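You operate a simulated robot arm through the tools that you are given. There is no shell and no other tool.

Carry out the task below with a simulated two-armed robot. There is one attempt and no reset: what you move stays moved.

## Task
Dry piece U6 before the small fan till it turns one shade paler, then stand it on the slab.
Fine: it dries on the yellow square; switch the fan off again. Set down upright: clay piece.

Only the result counts: the job must be done as asked and must still hold three seconds after the hand-in. Knocking over, shifting, dropping, spilling or breaking anything else fails it.

## Robot
Two 7-joint arms with fingered hands on one trunk that stands fixed in place. Base frame: the origin is at the foot of the trunk, x ahead of it, y to its left, z up. Readings come in m, degrees, newtons and seconds.
The left shoulder is at [0.099, 0.128, 1.086], the right one opposite. Each reaches about 1.156 m from its shoulder. Payload 5 kg a hand.
Tool frame (each hand has its own): the origin (TCP) lies between the finger pads and is the grasp point; the fingertips stand 0.037 m ahead of it; z points along the fingers, y is the line along which they close. The gripper opens to 0.124 m; its body begins 0.043 m behind the TCP. The gripper is a hand of 3 fingers: y runs from the thumb to the fingers, the wrist lies at [-0.021, -0.116, -0.203] in the tool frame.
Orientation is told as [roll, pitch, yaw] about the base's x, y, z axes, in that order, counted from this pose: with the fingers straight down and the wrist toward the robot, the tool's x, y and z point along [0, 1, 0], [1, 0, 0] and [0, 0, -1] of the base frame.

## Interface
- The arms move only by the tool move_arm. It takes "left_plan", "right_plan" or both (then of equal length, played together; a hand with none holds still); each is a list of rows, each an object (a shift or turn left out is 0) with "translation": the shift along the tool's x, y, z in m, a list of three; "turn": the turn, a rotation vector about the tool's x, y, z in degrees, a list of three. In form: [{"translation": [dx, dy, dz], "turn": [rx, ry, rz]}, ...]. A call has 1 to 20 rows; each row shifts and turns the commanded pose from where the row before left it, along the tool's axes as they then stand. Each row takes 0.2 s and may step no farther than 0.05 m and 8.6 degrees from the row before; otherwise, the whole call is refused. Where a pose cannot be reached the arm comes as near as it can. A force on the tool above 40 N (or 10 N above the force at the start of the call, whichever is more), or a blocked arm, ends the call early, and 0.2 s more pass. In this call time passes only in rows, and 0.2 s behind the last. It gives the time, the measured TCP pose, the force on the tool (base axes), the opening and the grip force at its end, in the units of the frame above (readings bear some noise), with the torque about the TCP (base axes, N m) and any sound that the robot's microphone picked up.
- Cameras (640 x 400 px; columns grow to the right, rows downward): "scene" is now at [0.2694, -0.0121, 1.2697]; the picture's right is [-0.14, -0.99, 0.00], its down [-0.36, 0.05, -0.93] and it looks along [0.92, -0.13, -0.36] (base axes); focal length 240 px, centre (320, 200). "left" rides on the left gripper at [-0.072, -0.104, -0.154] in its tool frame; the picture's right is [-0.83, -0.26, 0.49], its down [0.51, -0.72, 0.47] and it looks along [0.23, 0.64, 0.73] (tool axes); focal length 243 px, centre (320, 200). "right" rides on the right gripper at [0.072, -0.104, -0.154] in its tool frame; the picture's right is [-0.83, 0.26, -0.49], its down [-0.51, -0.72, 0.47] and it looks along [-0.23, 0.64, 0.73] (tool axes); focal length 243 px, centre (320, 200). There is no depth. A picture from a camera that has moved, and an enlarged one, comes with that camera's place and axes in the base frame and with its lens.
- get_image(camera): a new picture of that camera. It takes no simulated time.
- raise_lower(by): moves the trunk up (or, below 0, down) by that many m; the arms and the scene camera ride with it, the base frame stays. It gives what a move gives, with no picture.
- set_fingers(index, middle, thumb_bend, thumb_turn, hand): sets how far each is bent, from 0 (flat) to 1 (curled in); at 0.3 the hand is open as for a grip, at 0.7 the pads meet at the TCP. One left out holds its place. A second passes; each finger stops where it meets its share of the squeeze, and holds until it gets a number again. It is the only way to open and close the hand. It gives what a move gives, with no picture; readings hold the bend of each and the force on the fingers (four entries, about 0 where the hand has none), thumb and palm. thumb_turn goes from beside the hand (0) to across from the fingers (1), as for a grip.
- aim_head(pan, tilt): turns the head with the scene camera to pan (to the left, within 80 degrees either way) and tilt (down, from -29 to 69), counted from straight ahead of the robot (the tilt from the chest, where the trunk bows). It gives what a move gives.
- close_up(camera, box): a new picture of the part [left, top, right, bottom] of that camera's present view, enlarged. It takes no simulated time.
- hand_in(): hands the job in; it is judged then, once.

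Places have to be worked out from the pictures, the camera data and where the tool is seen. Open the grippers and draw the arms clear of the work before you hand the job in, unless the task says otherwise.

The tools are called after "Call:" by a JSON object that holds its "api" and its "payload". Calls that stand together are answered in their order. move_arm: Moves the arms, as the interface text tells. Its arguments: {"type":"object","properties":{"left_plan":{"type":"array"},"right_plan":{"type":"array"}},"required":[]} The other tools are called the same way: raise_lower (by) moves the trunk up or down; set_fingers (index, middle, thumb_bend, thumb_turn, hand) moves the fingers one by one; aim_head (pan, tilt) turns the head that bears the scene camera; get_image (camera) takes a picture; close_up (camera, box) takes an enlarged picture of a part of a camera's view; hand_in () hands the job in.

At the start:

```text
t: 0.0
left_position: [0.7338, 0.1518, 1.2239]
left_orientation: [0.0, 0.0, 0.0]
left_ft_force: [-0.2, -0.3, -0.2]
left_torque: [0.04, -0.01, -0.04]
left_gripper_width: 0.1235
left_grasp_force: 0.0
left_shape: jaw
left_bend: [0.3, 0.3, 0.3, 0.98]
left_finger forces: [0.0, 0.0, 0.1, 0.1, 0.0, 0.0]
right_position: [0.5855, -0.421, 1.1774]
right_orientation: [0.0, 0.0, 0.0]
right_ft_force: [0.0, -0.5, 0.1]
right_torque: [-0.01, -0.02, 0.01]
right_gripper_width: 0.1236
right_grasp_force: 0.0
right_shape: jaw
right_bend: [0.3, 0.3, 0.3, 0.98]
right_finger forces: [0.0, 0.1, 0.0, 0.0, 0.0, 0.0]
trunk travel left (down, up): [-0.275, 0.288]
head pan, tilt (commanded): [-7.9, 21.1]
```

scene: 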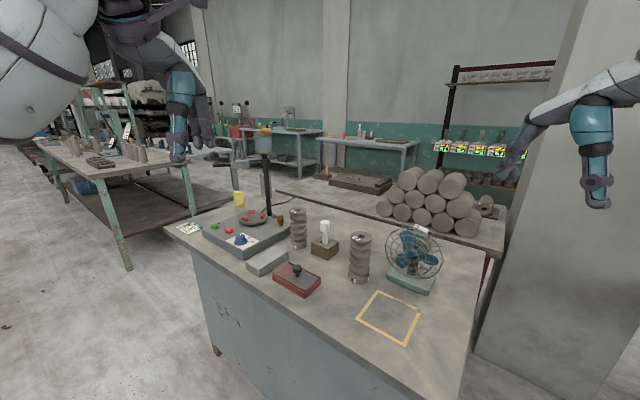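
right: 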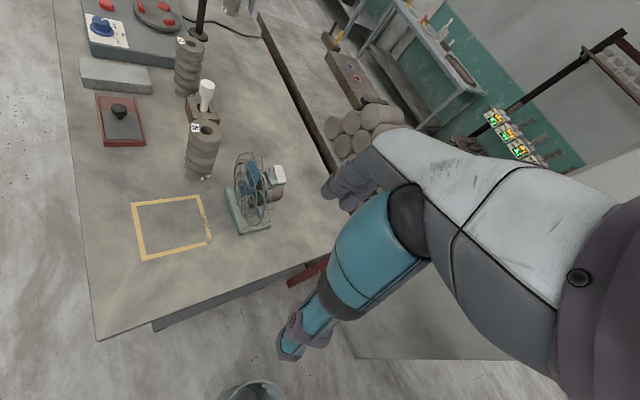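
left: 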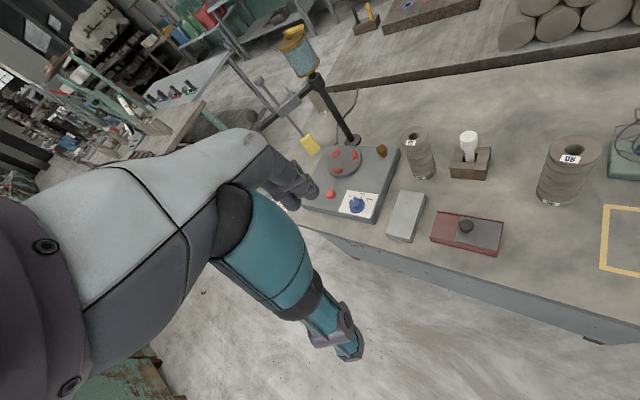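

I start by enlarging the scene around the fan, the clay pieces and the slab to read labels and find the fan switch.

Call:
{"api": "close_up", "payload": {"camera": "scene", "box": [340, 210, 460, 350]}}

Call:
{"api": "close_up", "payload": {"camera": "scene", "box": [170, 180, 380, 310]}}

Call:
{"api": "close_up", "payload": {"camera": "left", "box": [300, 90, 640, 300]}}

Call:
{"api": "close_up", "payload": {"camera": "right", "box": [70, 0, 310, 270]}}

```text
2.86 times, centred on (400, 280) of scene
camera zoom: at [0.2694, -0.0121, 1.2697], right [-0.14, -0.99, 0.0], down [-0.36, 0.05, -0.93], along [0.92, -0.13, -0.36], focal length 686 px, centre (91, -29)
```

zoom: 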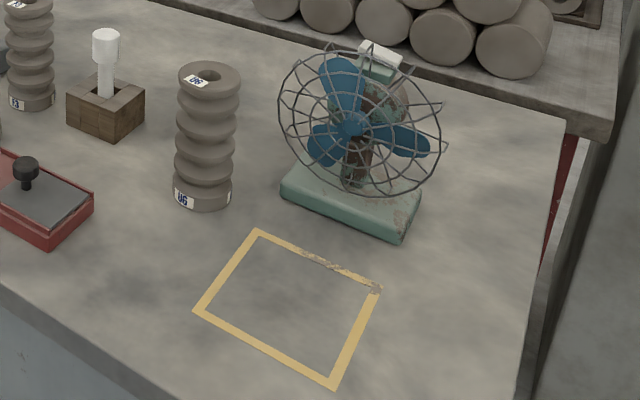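

```text
3.05 times, centred on (275, 245) of scene
camera zoom: at [0.2694, -0.0121, 1.2697], right [-0.14, -0.99, 0.0], down [-0.36, 0.05, -0.93], along [0.92, -0.13, -0.36], focal length 732 px, centre (457, 63)
```

zoom: 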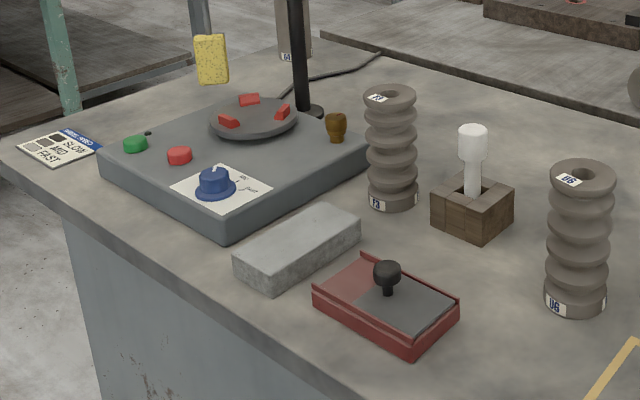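

```text
1.88 times, centred on (470, 195) of left
camera zoom: at [0.6314, 0.0792, 1.3767], right [-0.26, -0.83, -0.49], down [-0.72, 0.51, -0.47], along [0.64, 0.23, -0.73], focal length 457 px, centre (38, 209)
```

zoom: 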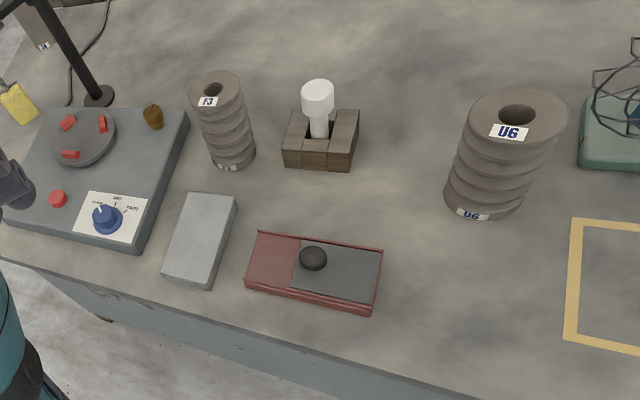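

```text
1.48 times, centred on (190, 135) of right
camera zoom: at [0.4827, -0.3472, 1.3311], right [0.26, -0.83, 0.49], down [-0.72, -0.51, -0.47], along [0.64, -0.23, -0.73], focal length 359 px, centre (513, 296)
```

zoom: 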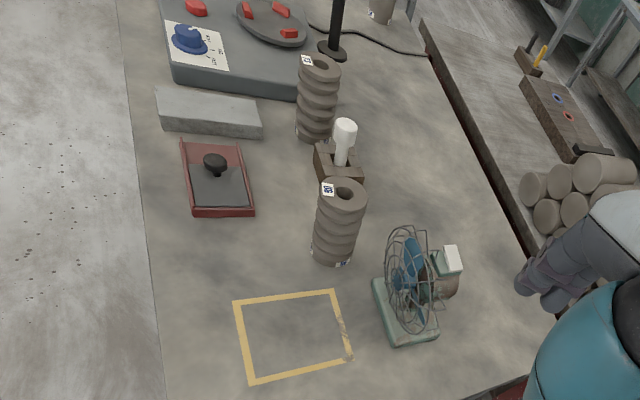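

The piece U6 stands at about (0.83, -0.20) on a table top near z 0.80; the slab looks to be the grey block near (0.93, 0.06). I look closer at the fan, the card and the slab for details.

Call:
{"api": "close_up", "payload": {"camera": "scene", "box": [380, 215, 450, 300]}}

Call:
{"api": "close_up", "payload": {"camera": "right", "box": [210, 140, 310, 250]}}

Call:
{"api": "close_up", "payload": {"camera": "scene", "box": [170, 210, 270, 260]}}

Call:
{"api": "close_up", "payload": {"camera": "left", "box": [300, 120, 460, 260]}}

Call:
{"api": "close_up", "payload": {"camera": "right", "box": [60, 40, 260, 190]}}

```text
4.71 times, centred on (415, 258) of scene
camera zoom: at [0.2694, -0.0121, 1.2697], right [-0.14, -0.99, 0.0], down [-0.36, 0.05, -0.93], along [0.92, -0.13, -0.36], focal length 1130 px, centre (-127, -71)
```

zoom: 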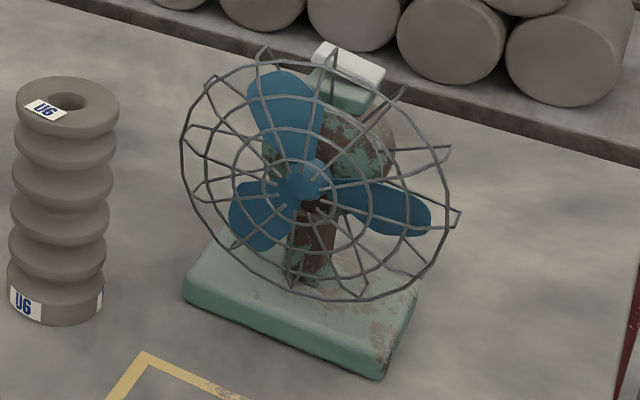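

```text
3.64 times, centred on (260, 195) of right
camera zoom: at [0.4827, -0.3472, 1.3311], right [0.26, -0.83, 0.49], down [-0.72, -0.51, -0.47], along [0.64, -0.23, -0.73], focal length 882 px, centre (538, 218)
```

zoom: 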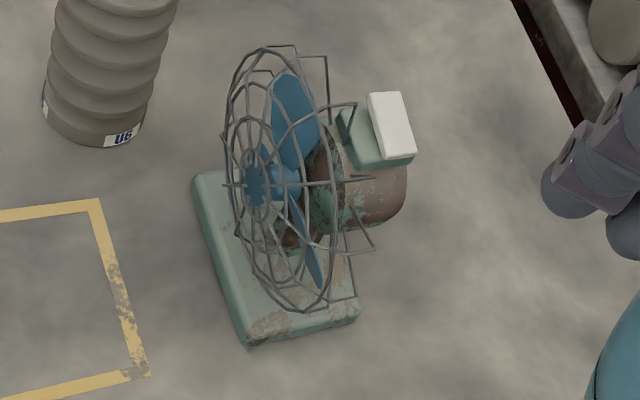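

```text
6.40 times, centred on (220, 235) of scene
camera zoom: at [0.2694, -0.0121, 1.2697], right [-0.14, -0.99, 0.0], down [-0.36, 0.05, -0.93], along [0.92, -0.13, -0.36], focal length 1537 px, centre (960, -24)
```

zoom: 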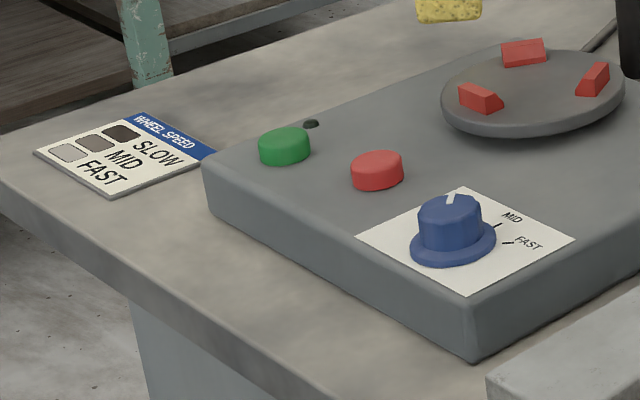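

```text
2.86 times, centred on (380, 190) of left
camera zoom: at [0.6314, 0.0792, 1.3767], right [-0.26, -0.83, -0.49], down [-0.72, 0.51, -0.47], along [0.64, 0.23, -0.73], focal length 693 px, centre (149, 229)
```

zoom: 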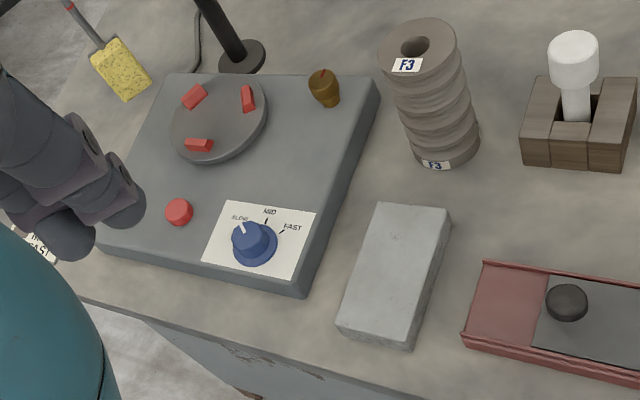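

```text
2.67 times, centred on (160, 115) of right
camera zoom: at [0.4827, -0.3472, 1.3311], right [0.26, -0.83, 0.49], down [-0.72, -0.51, -0.47], along [0.64, -0.23, -0.73], focal length 647 px, centre (747, 427)
```

zoom: 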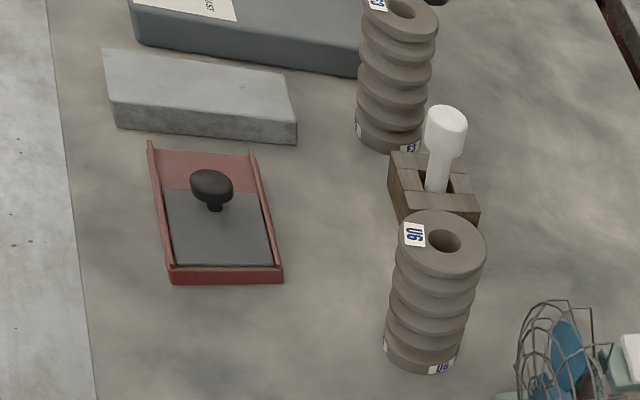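

The fan's switch seems to be the white plate on top of the motor, at about (0.81, -0.37, 0.96). I bring the right hand's camera somewhat nearer to see how the switch is built.

Call:
{"api": "move_arm", "payload": {"right_plan": [{"translation": [0.025, 0.02, 0.02]}, {"translation": [0.025, 0.02, 0.02]}, {"translation": [0.02, 0.02, 0.02]}]}}

Call:
{"api": "get_image", "payload": {"camera": "right"}}

```text
t: 0.8
left_position: [0.7346, 0.1527, 1.2237]
left_orientation: [0.1, 0.0, 0.0]
left_ft_force: [1.2, -0.2, -0.7]
left_torque: [0.02, 0.03, -0.03]
left_gripper_width: 0.1236
left_grasp_force: 0.1
left_shape: jaw
left_bend: [0.3, 0.3, 0.3, 0.98]
left_finger forces: [0.0, 0.1, 0.1, 0.1, 0.0, 0.1]
right_position: [0.6471, -0.3493, 1.1181]
right_orientation: [0.1, 0.0, 0.1]
right_ft_force: [0.1, -0.4, -0.2]
right_torque: [0.0, 0.04, 0.0]
right_gripper_width: 0.1238
right_grasp_force: 0.1
right_shape: jaw
right_bend: [0.3, 0.3, 0.3, 0.98]
right_finger forces: [0.1, 0.0, 0.0, 0.0, 0.1, 0.0]
trunk travel left (down, up): [-0.275, 0.288]
head pan, tilt (commanded): [-7.9, 21.1]
```

```text
taken
camera right: at [0.5435, -0.2757, 1.2715], right [0.26, -0.83, 0.49], down [-0.72, -0.51, -0.47], along [0.64, -0.23, -0.73], focal length 243 px, centre (320, 200)
```

right: 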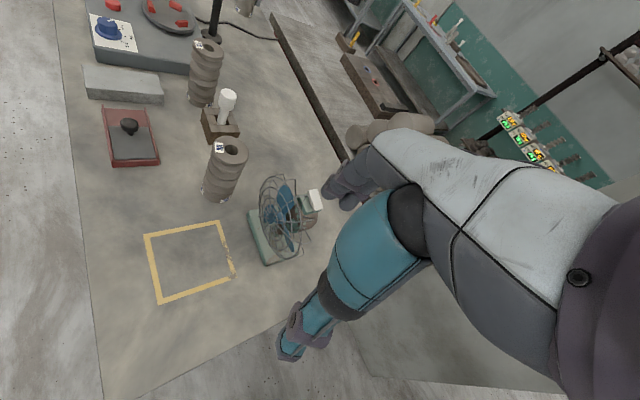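

I enlarge the fan in this new view.

Call:
{"api": "close_up", "payload": {"camera": "right", "box": [240, 165, 350, 275]}}

Call:
{"api": "close_up", "payload": {"camera": "right", "box": [295, 180, 335, 220]}}

Call:
{"api": "close_up", "payload": {"camera": "scene", "box": [400, 218, 440, 248]}}

```text
3.64 times, centred on (295, 220) of right
camera zoom: at [0.5435, -0.2757, 1.2715], right [0.26, -0.83, 0.49], down [-0.72, -0.51, -0.47], along [0.64, -0.23, -0.73], focal length 882 px, centre (411, 127)
```

zoom: 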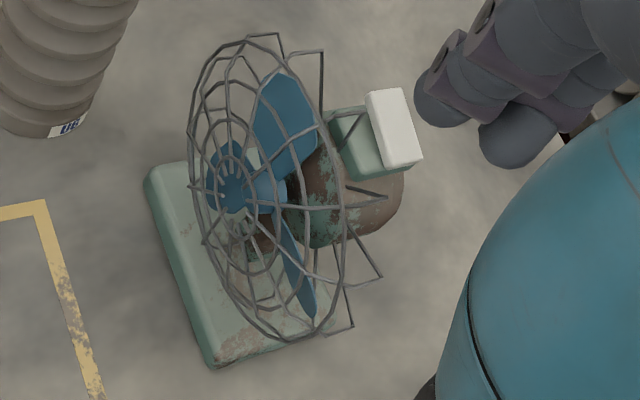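

```text
10.00 times, centred on (315, 200) of right
camera zoom: at [0.5435, -0.2757, 1.2715], right [0.26, -0.83, 0.49], down [-0.72, -0.51, -0.47], along [0.64, -0.23, -0.73], focal length 2426 px, centre (370, 200)
```

zoom: 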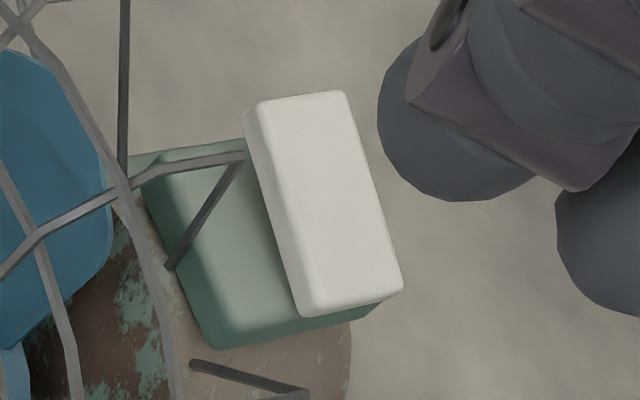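

```text
13.33 times, centred on (420, 233) of scene
camera zoom: at [0.2705, -0.0115, 1.2694], right [-0.14, -0.99, 0.0], down [-0.36, 0.05, -0.93], along [0.92, -0.13, -0.36], focal length 3201 px, centre (-1013, -240)
```

zoom: 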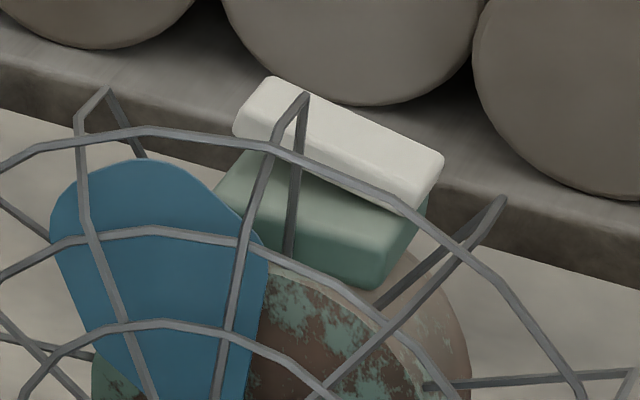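

The white block (about 4 × 2 cm) sits at the rear end of a green housing on the motor, so it may be a slide or rocker. I bring the right hand round to look at it from the fan's side.

Call:
{"api": "move_arm", "payload": {"right_plan": [{"translation": [-0.036, 0.019, 0.004]}, {"translation": [-0.036, 0.019, 0.004]}, {"translation": [-0.036, 0.019, 0.004]}, {"translation": [-0.036, 0.019, 0.004]}, {"turn": [0, 0, -8.2]}, {"turn": [0, 0, -8.2]}, {"turn": [0, 0, -8.2]}, {"turn": [0, 0, -8.2]}, {"turn": [0, 0, -8.2]}, {"turn": [0, 0, -8.2]}, {"turn": [0, 0, -8.2]}, {"turn": [0, 0, -8.2]}]}}

Call:
{"api": "get_image", "payload": {"camera": "right"}}

Call:
{"api": "get_image", "payload": {"camera": "scene"}}

```text
t: 3.4
left_position: [0.7357, 0.1508, 1.2242]
left_orientation: [0.0, 0.0, 0.0]
left_ft_force: [-0.4, 0.2, -0.1]
left_torque: [0.0, -0.01, -0.03]
left_gripper_width: 0.1234
left_grasp_force: 0.0
left_shape: jaw
left_bend: [0.3, 0.3, 0.3, 0.98]
left_finger forces: [0.0, 0.1, 0.1, 0.0, 0.0, 0.0]
right_position: [0.724, -0.4942, 1.1009]
right_orientation: [0.0, 0.1, 65.9]
right_ft_force: [-0.3, -0.8, 0.2]
right_torque: [-0.05, 0.04, -0.02]
right_gripper_width: 0.1238
right_grasp_force: 0.1
right_shape: jaw
right_bend: [0.3, 0.3, 0.3, 0.98]
right_finger forces: [0.0, 0.0, 0.0, 0.1, 0.0, 0.0]
trunk travel left (down, up): [-0.275, 0.288]
head pan, tilt (commanded): [-7.9, 21.1]
```

```text
taken
camera right: at [0.6146, -0.5592, 1.2548], right [0.86, -0.1, 0.49], down [0.17, -0.87, -0.47], along [0.47, 0.49, -0.73], focal length 243 px, centre (320, 200)
```

right: 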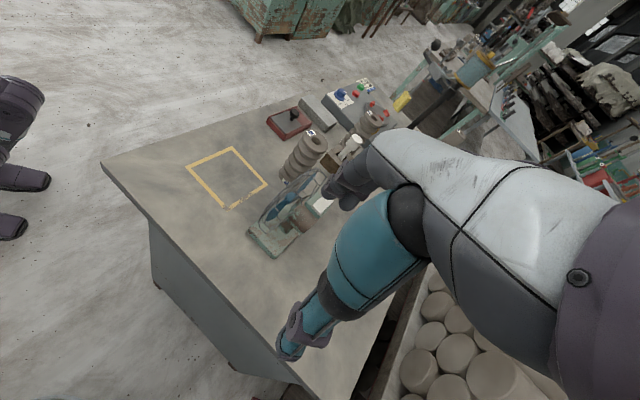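

```text
taken
camera scene: at [0.2702, -0.0121, 1.2695], right [-0.14, -0.99, 0.0], down [-0.36, 0.05, -0.93], along [0.92, -0.13, -0.36], focal length 240 px, centre (320, 200)
```

scene: 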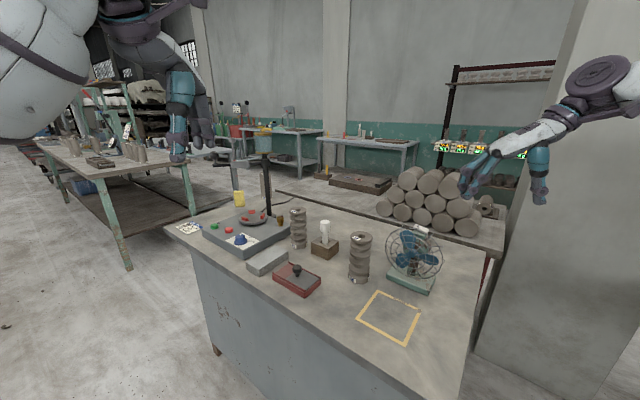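

Now I enlarge the side view of the fan's switch.

Call:
{"api": "close_up", "payload": {"camera": "right", "box": [240, 150, 350, 270]}}

Call:
{"api": "close_up", "payload": {"camera": "right", "box": [295, 180, 345, 225]}}

```text
3.33 times, centred on (295, 210) of right
camera zoom: at [0.6146, -0.5592, 1.2548], right [0.86, -0.1, 0.49], down [0.17, -0.87, -0.47], along [0.47, 0.49, -0.73], focal length 809 px, centre (403, 167)
```

zoom: 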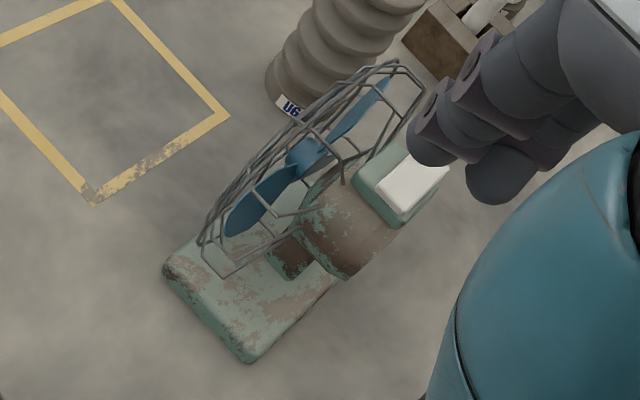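

```text
8.89 times, centred on (320, 202) of right
camera zoom: at [0.6146, -0.5592, 1.2548], right [0.86, -0.1, 0.49], down [0.17, -0.87, -0.47], along [0.47, 0.49, -0.73], focal length 2157 px, centre (320, 178)
```

zoom: 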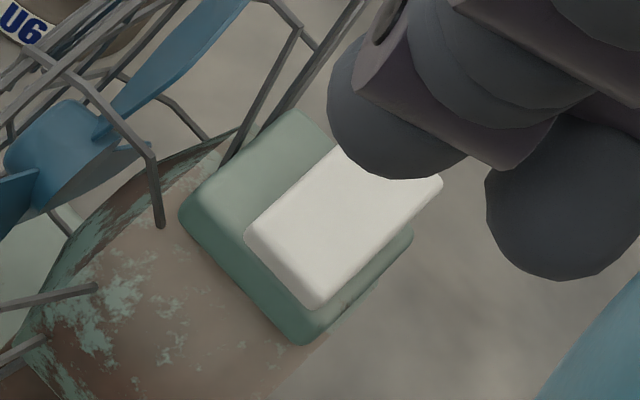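

The white block is offset towards the rear of the housing, but I can't yet tell slide from rocker. I tilt the hand for a flatter side view.

Call:
{"api": "move_arm", "payload": {"right_plan": [{"translation": [-0.03, -0.02, 0.0], "turn": [-7.9, -2.9, 0]}, {"translation": [-0.03, -0.02, 0.0], "turn": [-7.9, -2.9, 0]}, {"translation": [0.0, 0.0, 0.01], "turn": [-7.9, -2.9, 0]}, {"translation": [0.0, 0.0, 0.02]}]}}

Call:
{"api": "get_image", "payload": {"camera": "right"}}

```text
t: 4.4
left_position: [0.7363, 0.1519, 1.2235]
left_orientation: [0.0, 0.1, -0.1]
left_ft_force: [-0.1, 0.4, -0.3]
left_torque: [0.01, 0.01, -0.06]
left_gripper_width: 0.1233
left_grasp_force: 0.1
left_shape: jaw
left_bend: [0.3, 0.3, 0.3, 0.98]
left_finger forces: [0.0, 0.0, 0.0, 0.1, 0.0, 0.0]
right_position: [0.7718, -0.5492, 1.0706]
right_orientation: [-9.1, -23.5, 67.5]
right_ft_force: [0.4, -0.7, 0.6]
right_torque: [-0.01, 0.02, 0.04]
right_gripper_width: 0.1238
right_grasp_force: 0.1
right_shape: jaw
right_bend: [0.3, 0.3, 0.3, 0.98]
right_finger forces: [0.0, 0.1, 0.0, 0.0, 0.0, 0.0]
trunk travel left (down, up): [-0.275, 0.288]
head pan, tilt (commanded): [-7.9, 21.1]
```

```text
taken
camera right: at [0.6253, -0.6513, 1.1567], right [0.68, -0.29, 0.67], down [0.34, -0.69, -0.64], along [0.65, 0.66, -0.37], focal length 243 px, centre (320, 200)
```

right: 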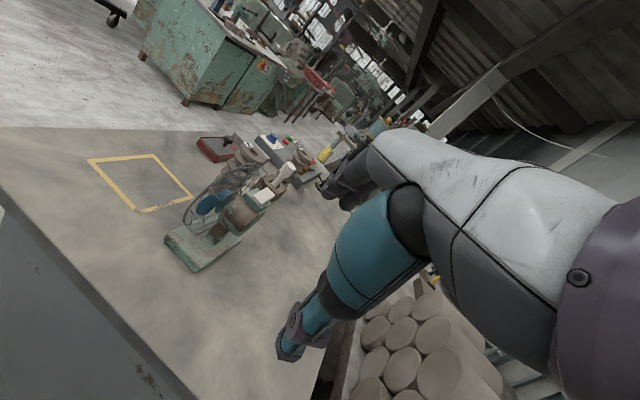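

I enlarge the switch in this flatter view.

Call:
{"api": "close_up", "payload": {"camera": "right", "box": [160, 140, 300, 280]}}

Call:
{"api": "close_up", "payload": {"camera": "right", "box": [240, 175, 290, 220]}}

```text
2.86 times, centred on (230, 210) of right
camera zoom: at [0.6253, -0.6513, 1.1567], right [0.68, -0.29, 0.67], down [0.34, -0.69, -0.64], along [0.65, 0.66, -0.37], focal length 693 px, centre (577, 171)
```

zoom: 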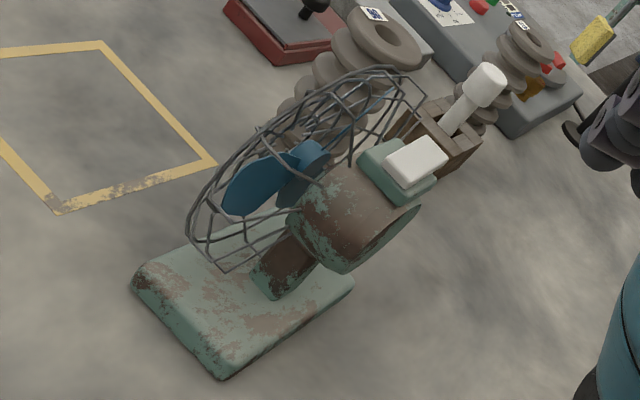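

```text
8.89 times, centred on (265, 198) of right
camera zoom: at [0.6253, -0.6513, 1.1567], right [0.68, -0.29, 0.67], down [0.34, -0.69, -0.64], along [0.65, 0.66, -0.37], focal length 2157 px, centre (809, 222)
```

zoom: 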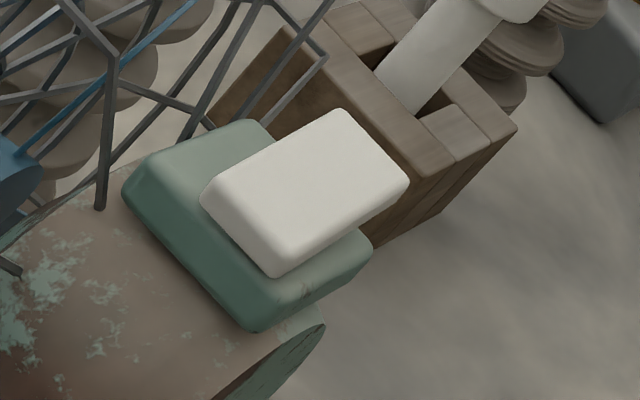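

The block looks flat and parallel to the housing, offset to the rear, so a slide switch seems likely. I enlarge further to confirm.

Call:
{"api": "close_up", "payload": {"camera": "right", "box": [250, 182, 290, 214]}}

Call:
{"api": "close_up", "payload": {"camera": "scene", "box": [412, 220, 432, 236]}}

```text
12.50 times, centred on (270, 198) of right
camera zoom: at [0.6253, -0.6513, 1.1567], right [0.68, -0.29, 0.67], down [0.34, -0.69, -0.64], along [0.65, 0.66, -0.37], focal length 3033 px, centre (945, 225)
```

zoom: 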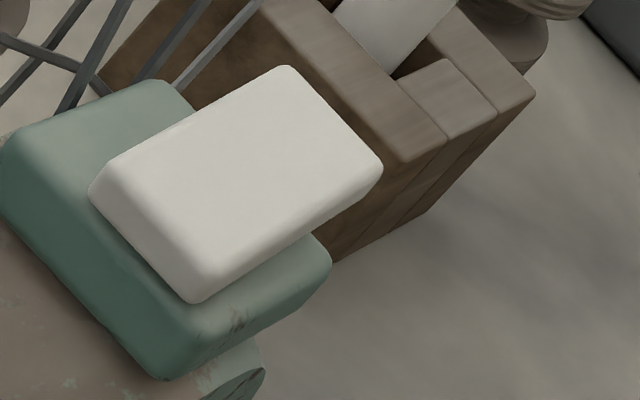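

```text
16.00 times, centred on (422, 228) of scene
camera zoom: at [0.2708, -0.012, 1.2693], right [-0.14, -0.99, 0.0], down [-0.36, 0.05, -0.93], along [0.92, -0.13, -0.36], focal length 3842 px, centre (-1312, -248)
```

zoom: 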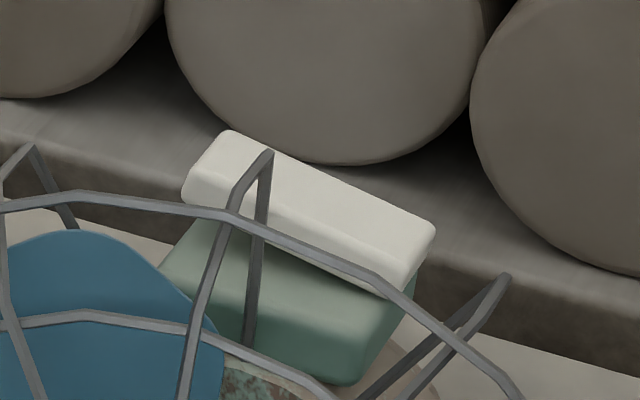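

The block lies flat on the housing, but I can't see whether it is raised like a push button. I tip the hand further and lower it for a near-horizontal side view, keeping well clear of the fan.

Call:
{"api": "move_arm", "payload": {"right_plan": [{"turn": [-7.9, -2.9, 0]}, {"turn": [-7.9, -2.9, 0]}, {"translation": [0.0118, -0.0313, 0.0365]}, {"translation": [0.0118, -0.0313, 0.0365]}]}}

Call:
{"api": "get_image", "payload": {"camera": "right"}}

```text
t: 5.4
left_position: [0.7349, 0.1516, 1.2229]
left_orientation: [0.0, 0.1, -0.1]
left_ft_force: [0.4, 0.7, 0.4]
left_torque: [-0.04, -0.08, -0.02]
left_gripper_width: 0.1238
left_grasp_force: 0.1
left_shape: jaw
left_bend: [0.3, 0.3, 0.3, 0.98]
left_finger forces: [0.1, 0.1, 0.1, 0.0, 0.0, 0.1]
right_position: [0.7742, -0.5482, 0.9773]
right_orientation: [-17.8, -38.8, 72.2]
right_ft_force: [-1.6, -0.1, -13.4]
right_torque: [0.69, -0.55, -0.08]
right_gripper_width: 0.124
right_grasp_force: 0.1
right_shape: jaw
right_bend: [0.3, 0.3, 0.3, 0.97]
right_finger forces: [0.0, 0.0, 0.0, 0.0, 0.0, 0.1]
trunk travel left (down, up): [-0.275, 0.288]
head pan, tilt (commanded): [-7.9, 21.1]
```

```text
taken
camera right: at [0.615, -0.664, 1.0083], right [0.53, -0.43, 0.73], down [0.48, -0.55, -0.68], along [0.7, 0.71, -0.09], focal length 243 px, centre (320, 200)
```

right: 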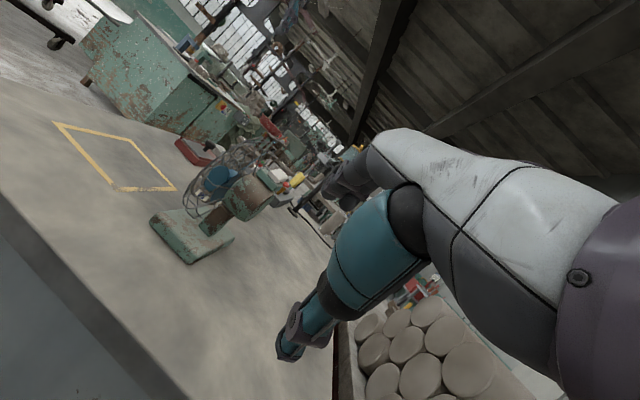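

The force reading shows about 13 N at the right hand and it stopped about 6 mm short, so something may be touching. I check the scene before moving on.

Call:
{"api": "aim_head", "payload": {"pan": -35, "tilt": 30}}

Call:
{"api": "get_image", "payload": {"camera": "scene"}}

```text
t: 6.3
left_position: [0.7347, 0.1511, 1.2249]
left_orientation: [0.0, 0.0, 0.0]
left_ft_force: [0.4, -0.2, -0.4]
left_torque: [0.0, 0.0, -0.01]
left_gripper_width: 0.1236
left_grasp_force: 0.1
left_shape: jaw
left_bend: [0.3, 0.3, 0.3, 0.98]
left_finger forces: [0.0, 0.1, 0.0, 0.0, 0.0, 0.0]
right_position: [0.7737, -0.5482, 0.9876]
right_orientation: [-18.8, -39.0, 72.9]
right_ft_force: [-0.5, 0.2, -0.3]
right_torque: [-0.01, 0.04, 0.03]
right_gripper_width: 0.1241
right_grasp_force: 0.2
right_shape: jaw
right_bend: [0.3, 0.3, 0.3, 0.98]
right_finger forces: [0.0, 0.0, 0.0, 0.1, 0.0, 0.0]
trunk travel left (down, up): [-0.275, 0.288]
head pan, tilt (commanded): [-35.0, 30.0]
```

```text
taken
camera scene: at [0.251, -0.0506, 1.2555], right [-0.57, -0.82, 0.0], down [-0.41, 0.29, -0.87], along [0.71, -0.5, -0.5], focal length 240 px, centre (320, 200)
```

scene: 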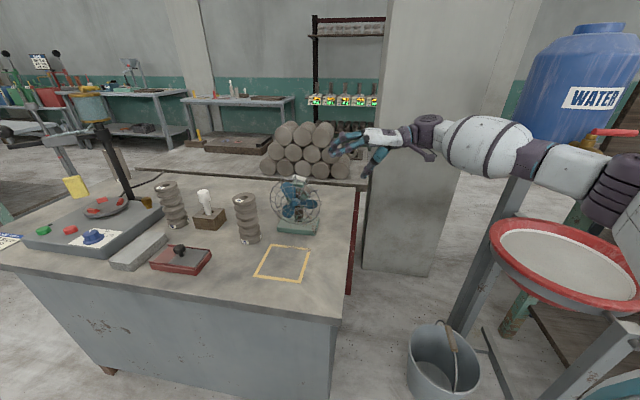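

The reading is back to zero and nothing is near the arm; the pose was at the edge of its reach. I enlarge the switch from this flat side view.

Call:
{"api": "close_up", "payload": {"camera": "right", "box": [180, 130, 320, 260]}}

Call:
{"api": "close_up", "payload": {"camera": "right", "box": [255, 160, 305, 200]}}

Call:
{"api": "close_up", "payload": {"camera": "scene", "box": [270, 165, 330, 240]}}

```text
3.08 times, centred on (250, 195) of right
camera zoom: at [0.6148, -0.6629, 1.0176], right [0.52, -0.43, 0.73], down [0.49, -0.55, -0.67], along [0.7, 0.71, -0.07], focal length 746 px, centre (535, 215)
```

zoom: 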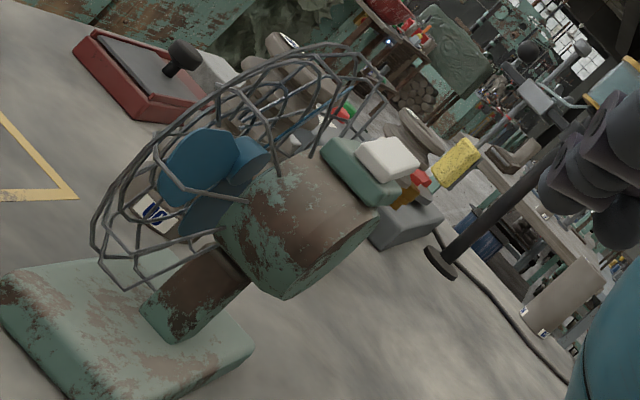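

```text
10.00 times, centred on (280, 180) of right
camera zoom: at [0.6148, -0.6629, 1.0176], right [0.52, -0.43, 0.73], down [0.49, -0.55, -0.67], along [0.7, 0.71, -0.07], focal length 2426 px, centre (720, 400)
```

zoom: 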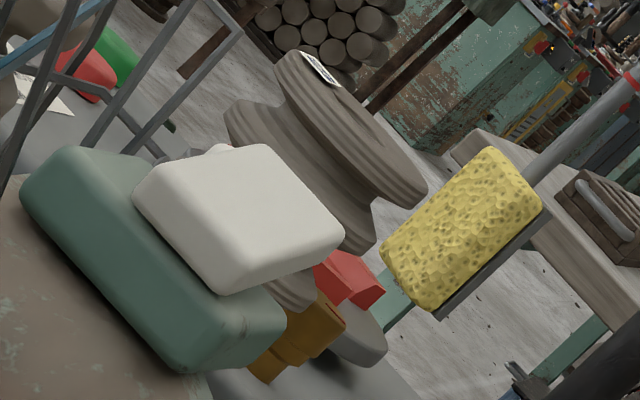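

```text
5.33 times, centred on (300, 202) of scene
camera zoom: at [0.251, -0.0506, 1.2555], right [-0.57, -0.82, 0.0], down [-0.41, 0.29, -0.87], along [0.71, -0.5, -0.5], focal length 1281 px, centre (427, 187)
```

zoom: 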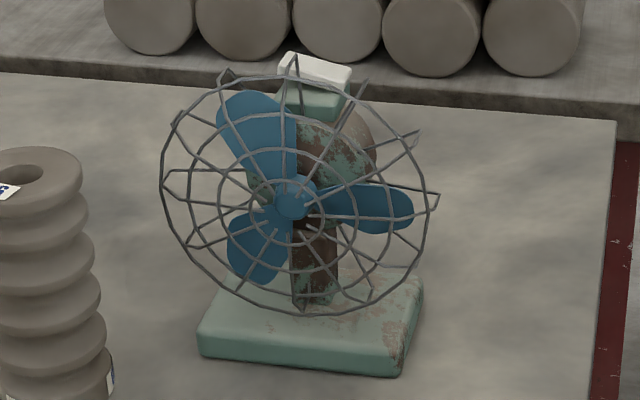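

From this side it is clear: the white block sits flush on the housing towards its rear, so it is a slide switch that moves along the fan's axis. I bring the right hand back upright to a parked spot, then turn to piece U6 with the left hand.

Call:
{"api": "move_arm", "payload": {"right_plan": [{"translation": [-0.0118, 0.0313, -0.0365]}, {"translation": [-0.0118, 0.0313, -0.0365]}, {"turn": [7.9, 2.9, 0]}, {"turn": [7.9, 2.9, 0]}, {"turn": [7.9, 2.9, 0]}, {"turn": [7.9, 2.9, 0]}, {"turn": [7.9, 2.9, 0]}, {"translation": [0.03, 0.0, -0.02]}, {"translation": [0.02, 0.0, -0.02]}]}}

Call:
{"api": "aim_head", "payload": {"pan": -12, "tilt": 30}}

Call:
{"api": "get_image", "payload": {"camera": "scene"}}

```text
t: 8.3
left_position: [0.7339, 0.1531, 1.2239]
left_orientation: [0.0, 0.0, 0.1]
left_ft_force: [0.1, 0.8, -0.6]
left_torque: [-0.01, -0.02, 0.03]
left_gripper_width: 0.1239
left_grasp_force: 0.0
left_shape: jaw
left_bend: [0.3, 0.3, 0.3, 0.98]
left_finger forces: [0.1, 0.1, 0.0, 0.0, 0.1, 0.0]
right_position: [0.7236, -0.529, 1.1148]
right_orientation: [-0.1, 0.0, 65.6]
right_ft_force: [0.4, 0.3, -0.3]
right_torque: [0.0, -0.03, -0.03]
right_gripper_width: 0.124
right_grasp_force: 0.1
right_shape: jaw
right_bend: [0.3, 0.3, 0.3, 0.97]
right_finger forces: [0.0, 0.0, 0.1, 0.1, 0.0, 0.0]
trunk travel left (down, up): [-0.275, 0.288]
head pan, tilt (commanded): [-35.0, 30.0]
```

```text
t: 9.2
left_position: [0.7342, 0.1519, 1.2245]
left_orientation: [0.0, 0.0, 0.0]
left_ft_force: [-0.2, 0.6, 0.0]
left_torque: [0.04, 0.0, 0.02]
left_gripper_width: 0.1235
left_grasp_force: 0.1
left_shape: jaw
left_bend: [0.3, 0.3, 0.3, 0.98]
left_finger forces: [0.0, 0.0, 0.0, 0.1, 0.0, 0.0]
right_position: [0.7248, -0.5305, 1.1134]
right_orientation: [0.0, 0.0, 65.6]
right_ft_force: [0.1, -0.3, 0.4]
right_torque: [0.0, -0.02, 0.0]
right_gripper_width: 0.1241
right_grasp_force: 0.1
right_shape: jaw
right_bend: [0.3, 0.3, 0.3, 0.97]
right_finger forces: [0.0, 0.1, 0.0, 0.0, 0.0, 0.1]
trunk travel left (down, up): [-0.275, 0.288]
head pan, tilt (commanded): [-12.0, 30.0]
```

```text
taken
camera scene: at [0.2656, -0.0183, 1.2554], right [-0.21, -0.98, 0.0], down [-0.49, 0.1, -0.87], along [0.85, -0.18, -0.5], focal length 240 px, centre (320, 200)
```

scene: 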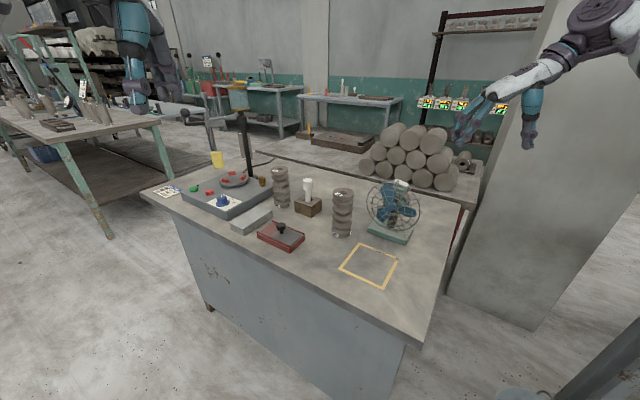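

I take enlarged pictures for accurate places of U6, the square and the slab.

Call:
{"api": "close_up", "payload": {"camera": "scene", "box": [310, 175, 410, 295]}}

Call:
{"api": "close_up", "payload": {"camera": "scene", "box": [215, 155, 335, 260]}}

Call:
{"api": "get_image", "payload": {"camera": "left"}}

```text
3.33 times, centred on (360, 235) of scene
camera zoom: at [0.2656, -0.0183, 1.2554], right [-0.21, -0.98, 0.0], down [-0.49, 0.1, -0.87], along [0.85, -0.18, -0.5], focal length 800 px, centre (187, 83)
```

zoom: 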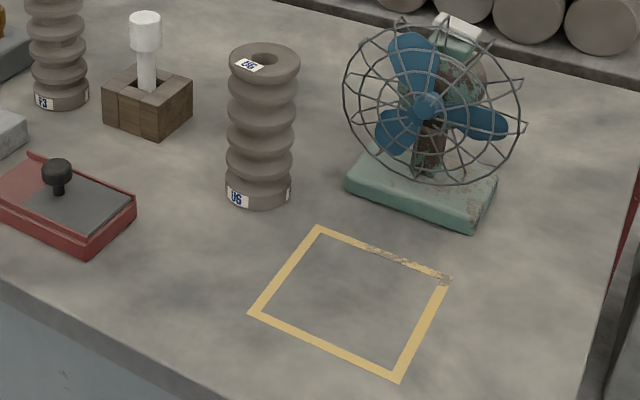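

```text
3.81 times, centred on (275, 208) of scene
camera zoom: at [0.2656, -0.0183, 1.2554], right [-0.21, -0.98, 0.0], down [-0.49, 0.1, -0.87], along [0.85, -0.18, -0.5], focal length 915 px, centre (491, 171)
```

zoom: 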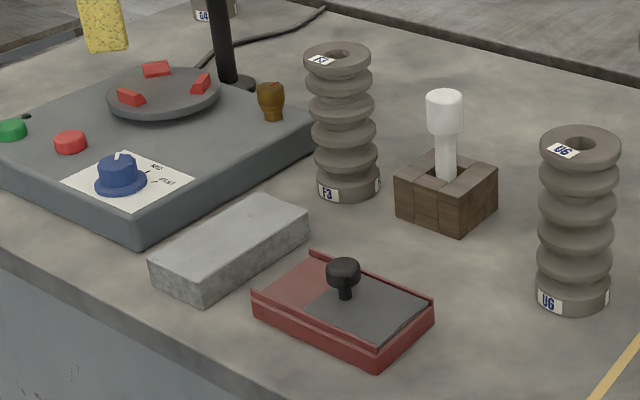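

```text
taken
camera left: at [0.6312, 0.079, 1.3768], right [-0.26, -0.83, -0.49], down [-0.72, 0.51, -0.47], along [0.64, 0.23, -0.73], focal length 243 px, centre (320, 200)
```

left: 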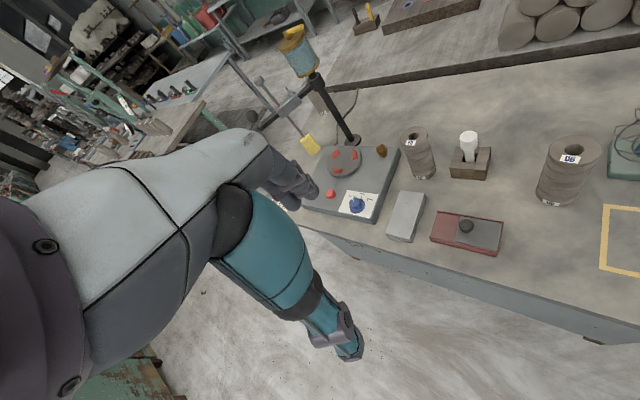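

U6 stands at about (0.830, -0.206), 6 cm wide with its top near z 0.934; the square's centre is about (0.684, -0.240), and the slab's top centre about (0.936, 0.061) at z 0.824. I move the left hand above U6 and check.

Call:
{"api": "move_arm", "payload": {"left_plan": [{"translation": [-0.0398, 0.0107, 0.0138]}, {"translation": [-0.0398, 0.0107, 0.0138]}, {"translation": [-0.0398, 0.0107, 0.0138]}, {"translation": [-0.0398, 0.0107, 0.0138]}, {"translation": [-0.0398, 0.0107, 0.0138]}, {"translation": [-0.0398, 0.0107, 0.0138]}, {"translation": [-0.0398, 0.0107, 0.0138]}, {"translation": [-0.0398, 0.0107, 0.0138]}, {"translation": [-0.0398, 0.0107, 0.0138]}]}}

Call:
{"api": "get_image", "payload": {"camera": "left"}}

Call:
{"api": "get_image", "payload": {"camera": "scene"}}

```text
t: 11.2
left_position: [0.8307, -0.2069, 1.1006]
left_orientation: [0.0, 0.0, 0.0]
left_ft_force: [-0.4, -0.8, 1.0]
left_torque: [0.03, 0.03, 0.03]
left_gripper_width: 0.1237
left_grasp_force: 0.1
left_shape: jaw
left_bend: [0.3, 0.3, 0.3, 0.98]
left_finger forces: [0.0, 0.0, 0.0, 0.0, 0.0, 0.1]
right_position: [0.7246, -0.5318, 1.1119]
right_orientation: [0.1, -0.1, 65.6]
right_ft_force: [-0.8, -0.9, -0.3]
right_torque: [0.06, -0.03, 0.0]
right_gripper_width: 0.1241
right_grasp_force: 0.0
right_shape: jaw
right_bend: [0.3, 0.3, 0.3, 0.97]
right_finger forces: [0.1, 0.0, 0.0, 0.1, 0.1, 0.0]
trunk travel left (down, up): [-0.275, 0.288]
head pan, tilt (commanded): [-12.0, 30.0]
```

```text
taken
camera left: at [0.7279, -0.2801, 1.2525], right [-0.26, -0.83, -0.49], down [-0.72, 0.51, -0.47], along [0.64, 0.23, -0.73], focal length 243 px, centre (320, 200)
```

left: 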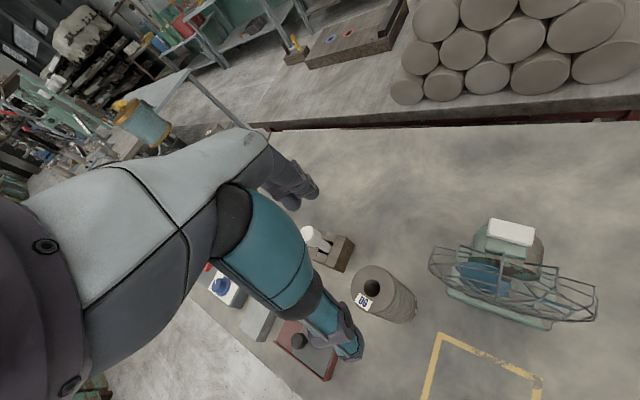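

```text
taken
camera scene: at [0.2662, -0.02, 1.2552], right [-0.21, -0.98, 0.0], down [-0.49, 0.11, -0.87], along [0.85, -0.18, -0.5], focal length 240 px, centre (320, 200)
```

scene: 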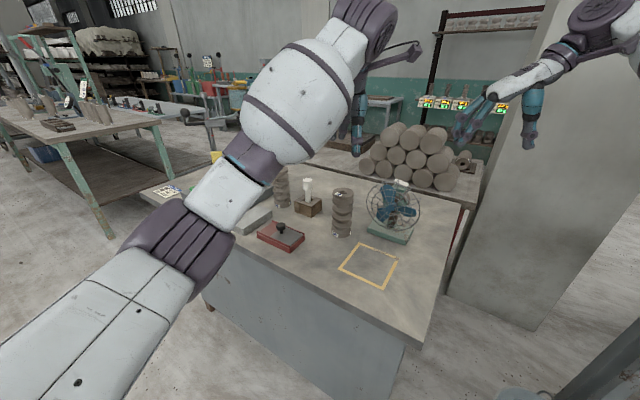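

I enlarge the left camera's view of U6 to verify its place under the hand, and the switch once more.

Call:
{"api": "close_up", "payload": {"camera": "left", "box": [310, 230, 450, 345]}}

Call:
{"api": "close_up", "payload": {"camera": "left", "box": [420, 205, 610, 340]}}

Call:
{"api": "close_up", "payload": {"camera": "scene", "box": [310, 100, 410, 250]}}

```text
3.48 times, centred on (380, 288) of left
camera zoom: at [0.7279, -0.2801, 1.2525], right [-0.26, -0.83, -0.49], down [-0.72, 0.51, -0.47], along [0.64, 0.23, -0.73], focal length 844 px, centre (111, -104)
```

zoom: 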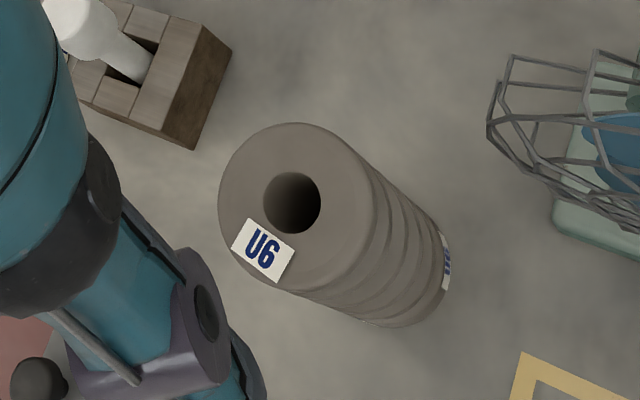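

```text
2.96 times, centred on (515, 272) of left
camera zoom: at [0.7279, -0.2801, 1.2525], right [-0.26, -0.83, -0.49], down [-0.72, 0.51, -0.47], along [0.64, 0.23, -0.73], focal length 719 px, centre (-258, -15)
```

zoom: 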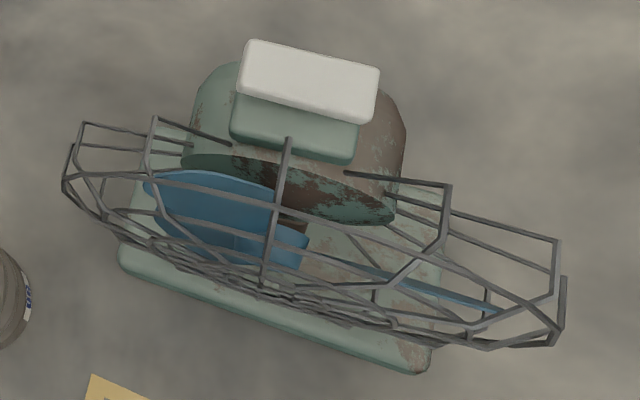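

```text
2.67 times, centred on (360, 175) of scene
camera zoom: at [0.2662, -0.02, 1.2552], right [-0.21, -0.98, 0.0], down [-0.49, 0.11, -0.87], along [0.85, -0.18, -0.5], focal length 640 px, centre (213, 267)
```

zoom: 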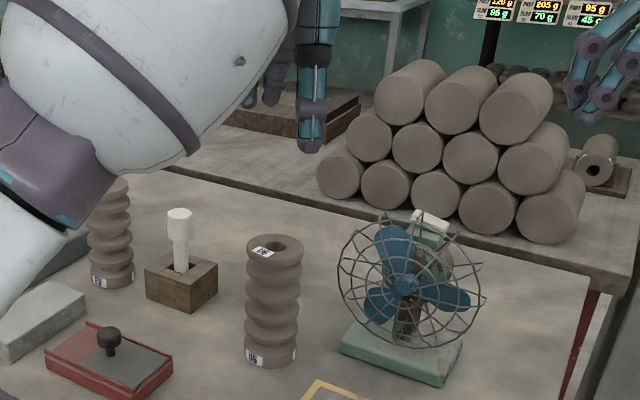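

U6's top centre checks out at (0.829, -0.206), right beneath the left hand. I lower the hand around it in smaller steps.

Call:
{"api": "move_arm", "payload": {"left_plan": [{"translation": [0.0005, -0.001, 0.036]}, {"translation": [0, 0, 0.036]}, {"translation": [0, 0, 0.036]}, {"translation": [0, 0, 0.036]}, {"translation": [0, 0, 0.036]}]}}

Call:
{"api": "get_image", "payload": {"camera": "left"}}

Call:
{"api": "close_up", "payload": {"camera": "scene", "box": [290, 140, 430, 260]}}

```text
t: 12.4
left_position: [0.8308, -0.2036, 0.9212]
left_orientation: [-0.1, 0.0, 0.1]
left_ft_force: [0.3, -0.1, -0.2]
left_torque: [0.05, 0.03, 0.0]
left_gripper_width: 0.1236
left_grasp_force: 0.1
left_shape: jaw
left_bend: [0.3, 0.3, 0.3, 0.98]
left_finger forces: [0.0, 0.0, 0.0, 0.0, 0.1, 0.1]
right_position: [0.7253, -0.5294, 1.1129]
right_orientation: [0.0, 0.0, 65.6]
right_ft_force: [0.1, 0.4, 0.7]
right_torque: [0.01, -0.01, -0.01]
right_gripper_width: 0.124
right_grasp_force: 0.1
right_shape: jaw
right_bend: [0.3, 0.3, 0.3, 0.97]
right_finger forces: [0.0, 0.0, 0.0, 0.0, 0.1, 0.0]
trunk travel left (down, up): [-0.275, 0.288]
head pan, tilt (commanded): [-12.0, 30.0]
```

```text
taken
camera left: at [0.7286, -0.2759, 1.0723], right [-0.26, -0.83, -0.49], down [-0.72, 0.51, -0.47], along [0.64, 0.23, -0.73], focal length 243 px, centre (320, 200)
```

left: 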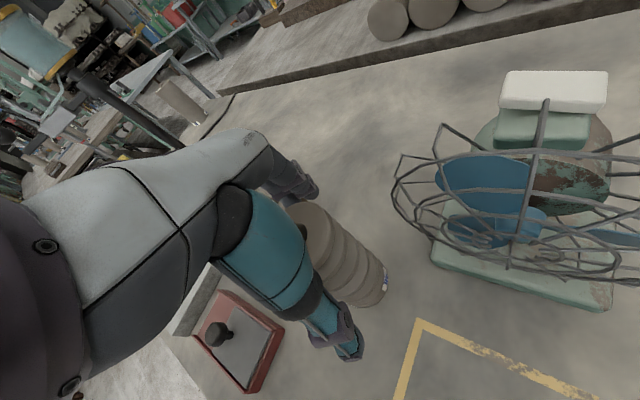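

```text
3.33 times, centred on (360, 200) of scene
camera zoom: at [0.2662, -0.0181, 1.2552], right [-0.21, -0.98, 0.0], down [-0.49, 0.1, -0.87], along [0.85, -0.18, -0.5], focal length 800 px, centre (187, 200)
```

zoom: 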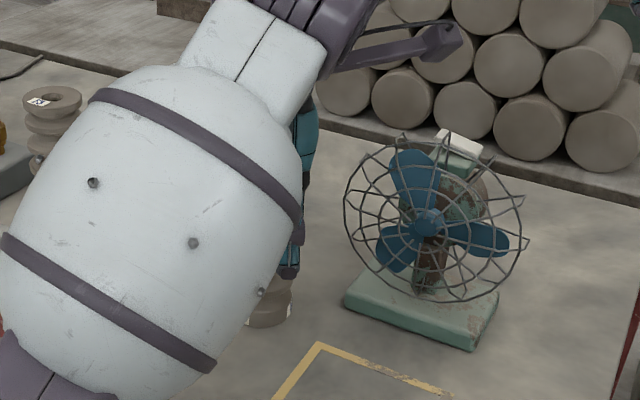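

The piece sits between thumb and fingers. I go down the last 14 mm, then close the fingers gently.

Call:
{"api": "move_arm", "payload": {"left_plan": [{"translation": [-0.0015, -0.001, 0.007]}, {"translation": [0, 0, 0.007]}]}}

Call:
{"api": "get_image", "payload": {"camera": "right"}}

```text
t: 13.0
left_position: [0.8298, -0.2053, 0.9053]
left_orientation: [0.0, 0.0, 0.0]
left_ft_force: [-0.1, 0.9, 0.8]
left_torque: [0.01, -0.01, 0.01]
left_gripper_width: 0.1237
left_grasp_force: 0.1
left_shape: jaw
left_bend: [0.3, 0.3, 0.3, 0.98]
left_finger forces: [0.0, 0.0, 0.0, 0.0, 0.0, 0.0]
right_position: [0.7247, -0.5303, 1.1129]
right_orientation: [0.0, -0.1, 65.7]
right_ft_force: [0.6, -0.2, 0.8]
right_torque: [0.0, 0.01, 0.02]
right_gripper_width: 0.1241
right_grasp_force: 0.1
right_shape: jaw
right_bend: [0.3, 0.3, 0.3, 0.97]
right_finger forces: [0.1, 0.0, 0.0, 0.0, 0.0, 0.0]
trunk travel left (down, up): [-0.275, 0.288]
head pan, tilt (commanded): [-12.0, 30.0]
```

```text
taken
camera right: at [0.6158, -0.5942, 1.267], right [0.86, -0.1, 0.49], down [0.16, -0.87, -0.47], along [0.48, 0.49, -0.73], focal length 243 px, centre (320, 200)
```

right: 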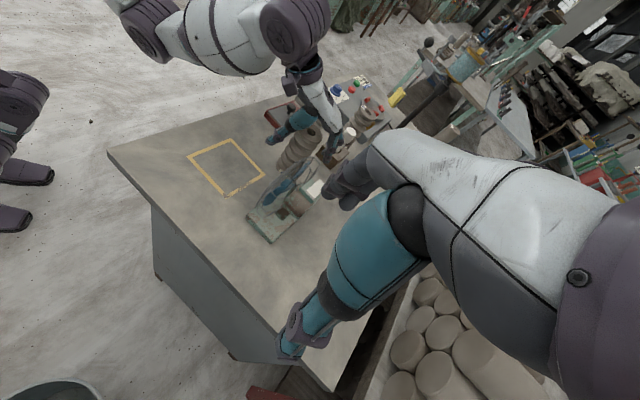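

Now I close the fingers part way first to see the contact.

Call:
{"api": "set_fingers", "payload": {"hand": "left", "index": 0.47, "middle": 0.47, "thumb_bend": 0.47}}

Call:
{"api": "close_up", "payload": {"camera": "left", "box": [200, 150, 420, 380]}}

```text
t: 14.0
left_position: [0.8295, -0.2069, 0.9046]
left_orientation: [0.0, 0.0, 0.0]
left_ft_force: [-1.2, 0.2, 0.7]
left_torque: [-0.01, 0.02, -0.03]
left_gripper_width: 0.0782
left_grasp_force: 0.0
left_shape: fingers
left_bend: [0.47, 0.47, 0.47, 0.98]
left_finger forces: [0.0, 0.1, 0.0, 0.0, 1.0, 0.0]
right_position: [0.7235, -0.5298, 1.1131]
right_orientation: [0.0, 0.0, 65.6]
right_ft_force: [-0.3, -0.1, 0.4]
right_torque: [-0.02, -0.01, 0.02]
right_gripper_width: 0.124
right_grasp_force: 0.0
right_shape: jaw
right_bend: [0.3, 0.3, 0.3, 0.97]
right_finger forces: [0.0, 0.0, 0.0, 0.1, 0.0, 0.1]
trunk travel left (down, up): [-0.275, 0.288]
head pan, tilt (commanded): [-12.0, 30.0]
```

```text
1.74 times, centred on (310, 265) of left
camera zoom: at [0.7267, -0.2788, 1.0577], right [-0.26, -0.83, -0.49], down [-0.72, 0.51, -0.47], along [0.64, 0.23, -0.73], focal length 422 px, centre (337, 87)
```

zoom: 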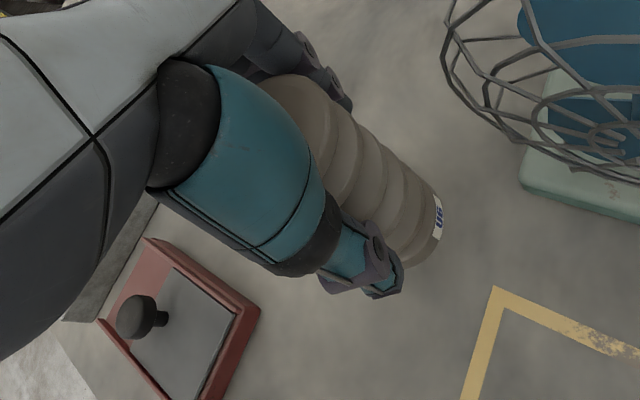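

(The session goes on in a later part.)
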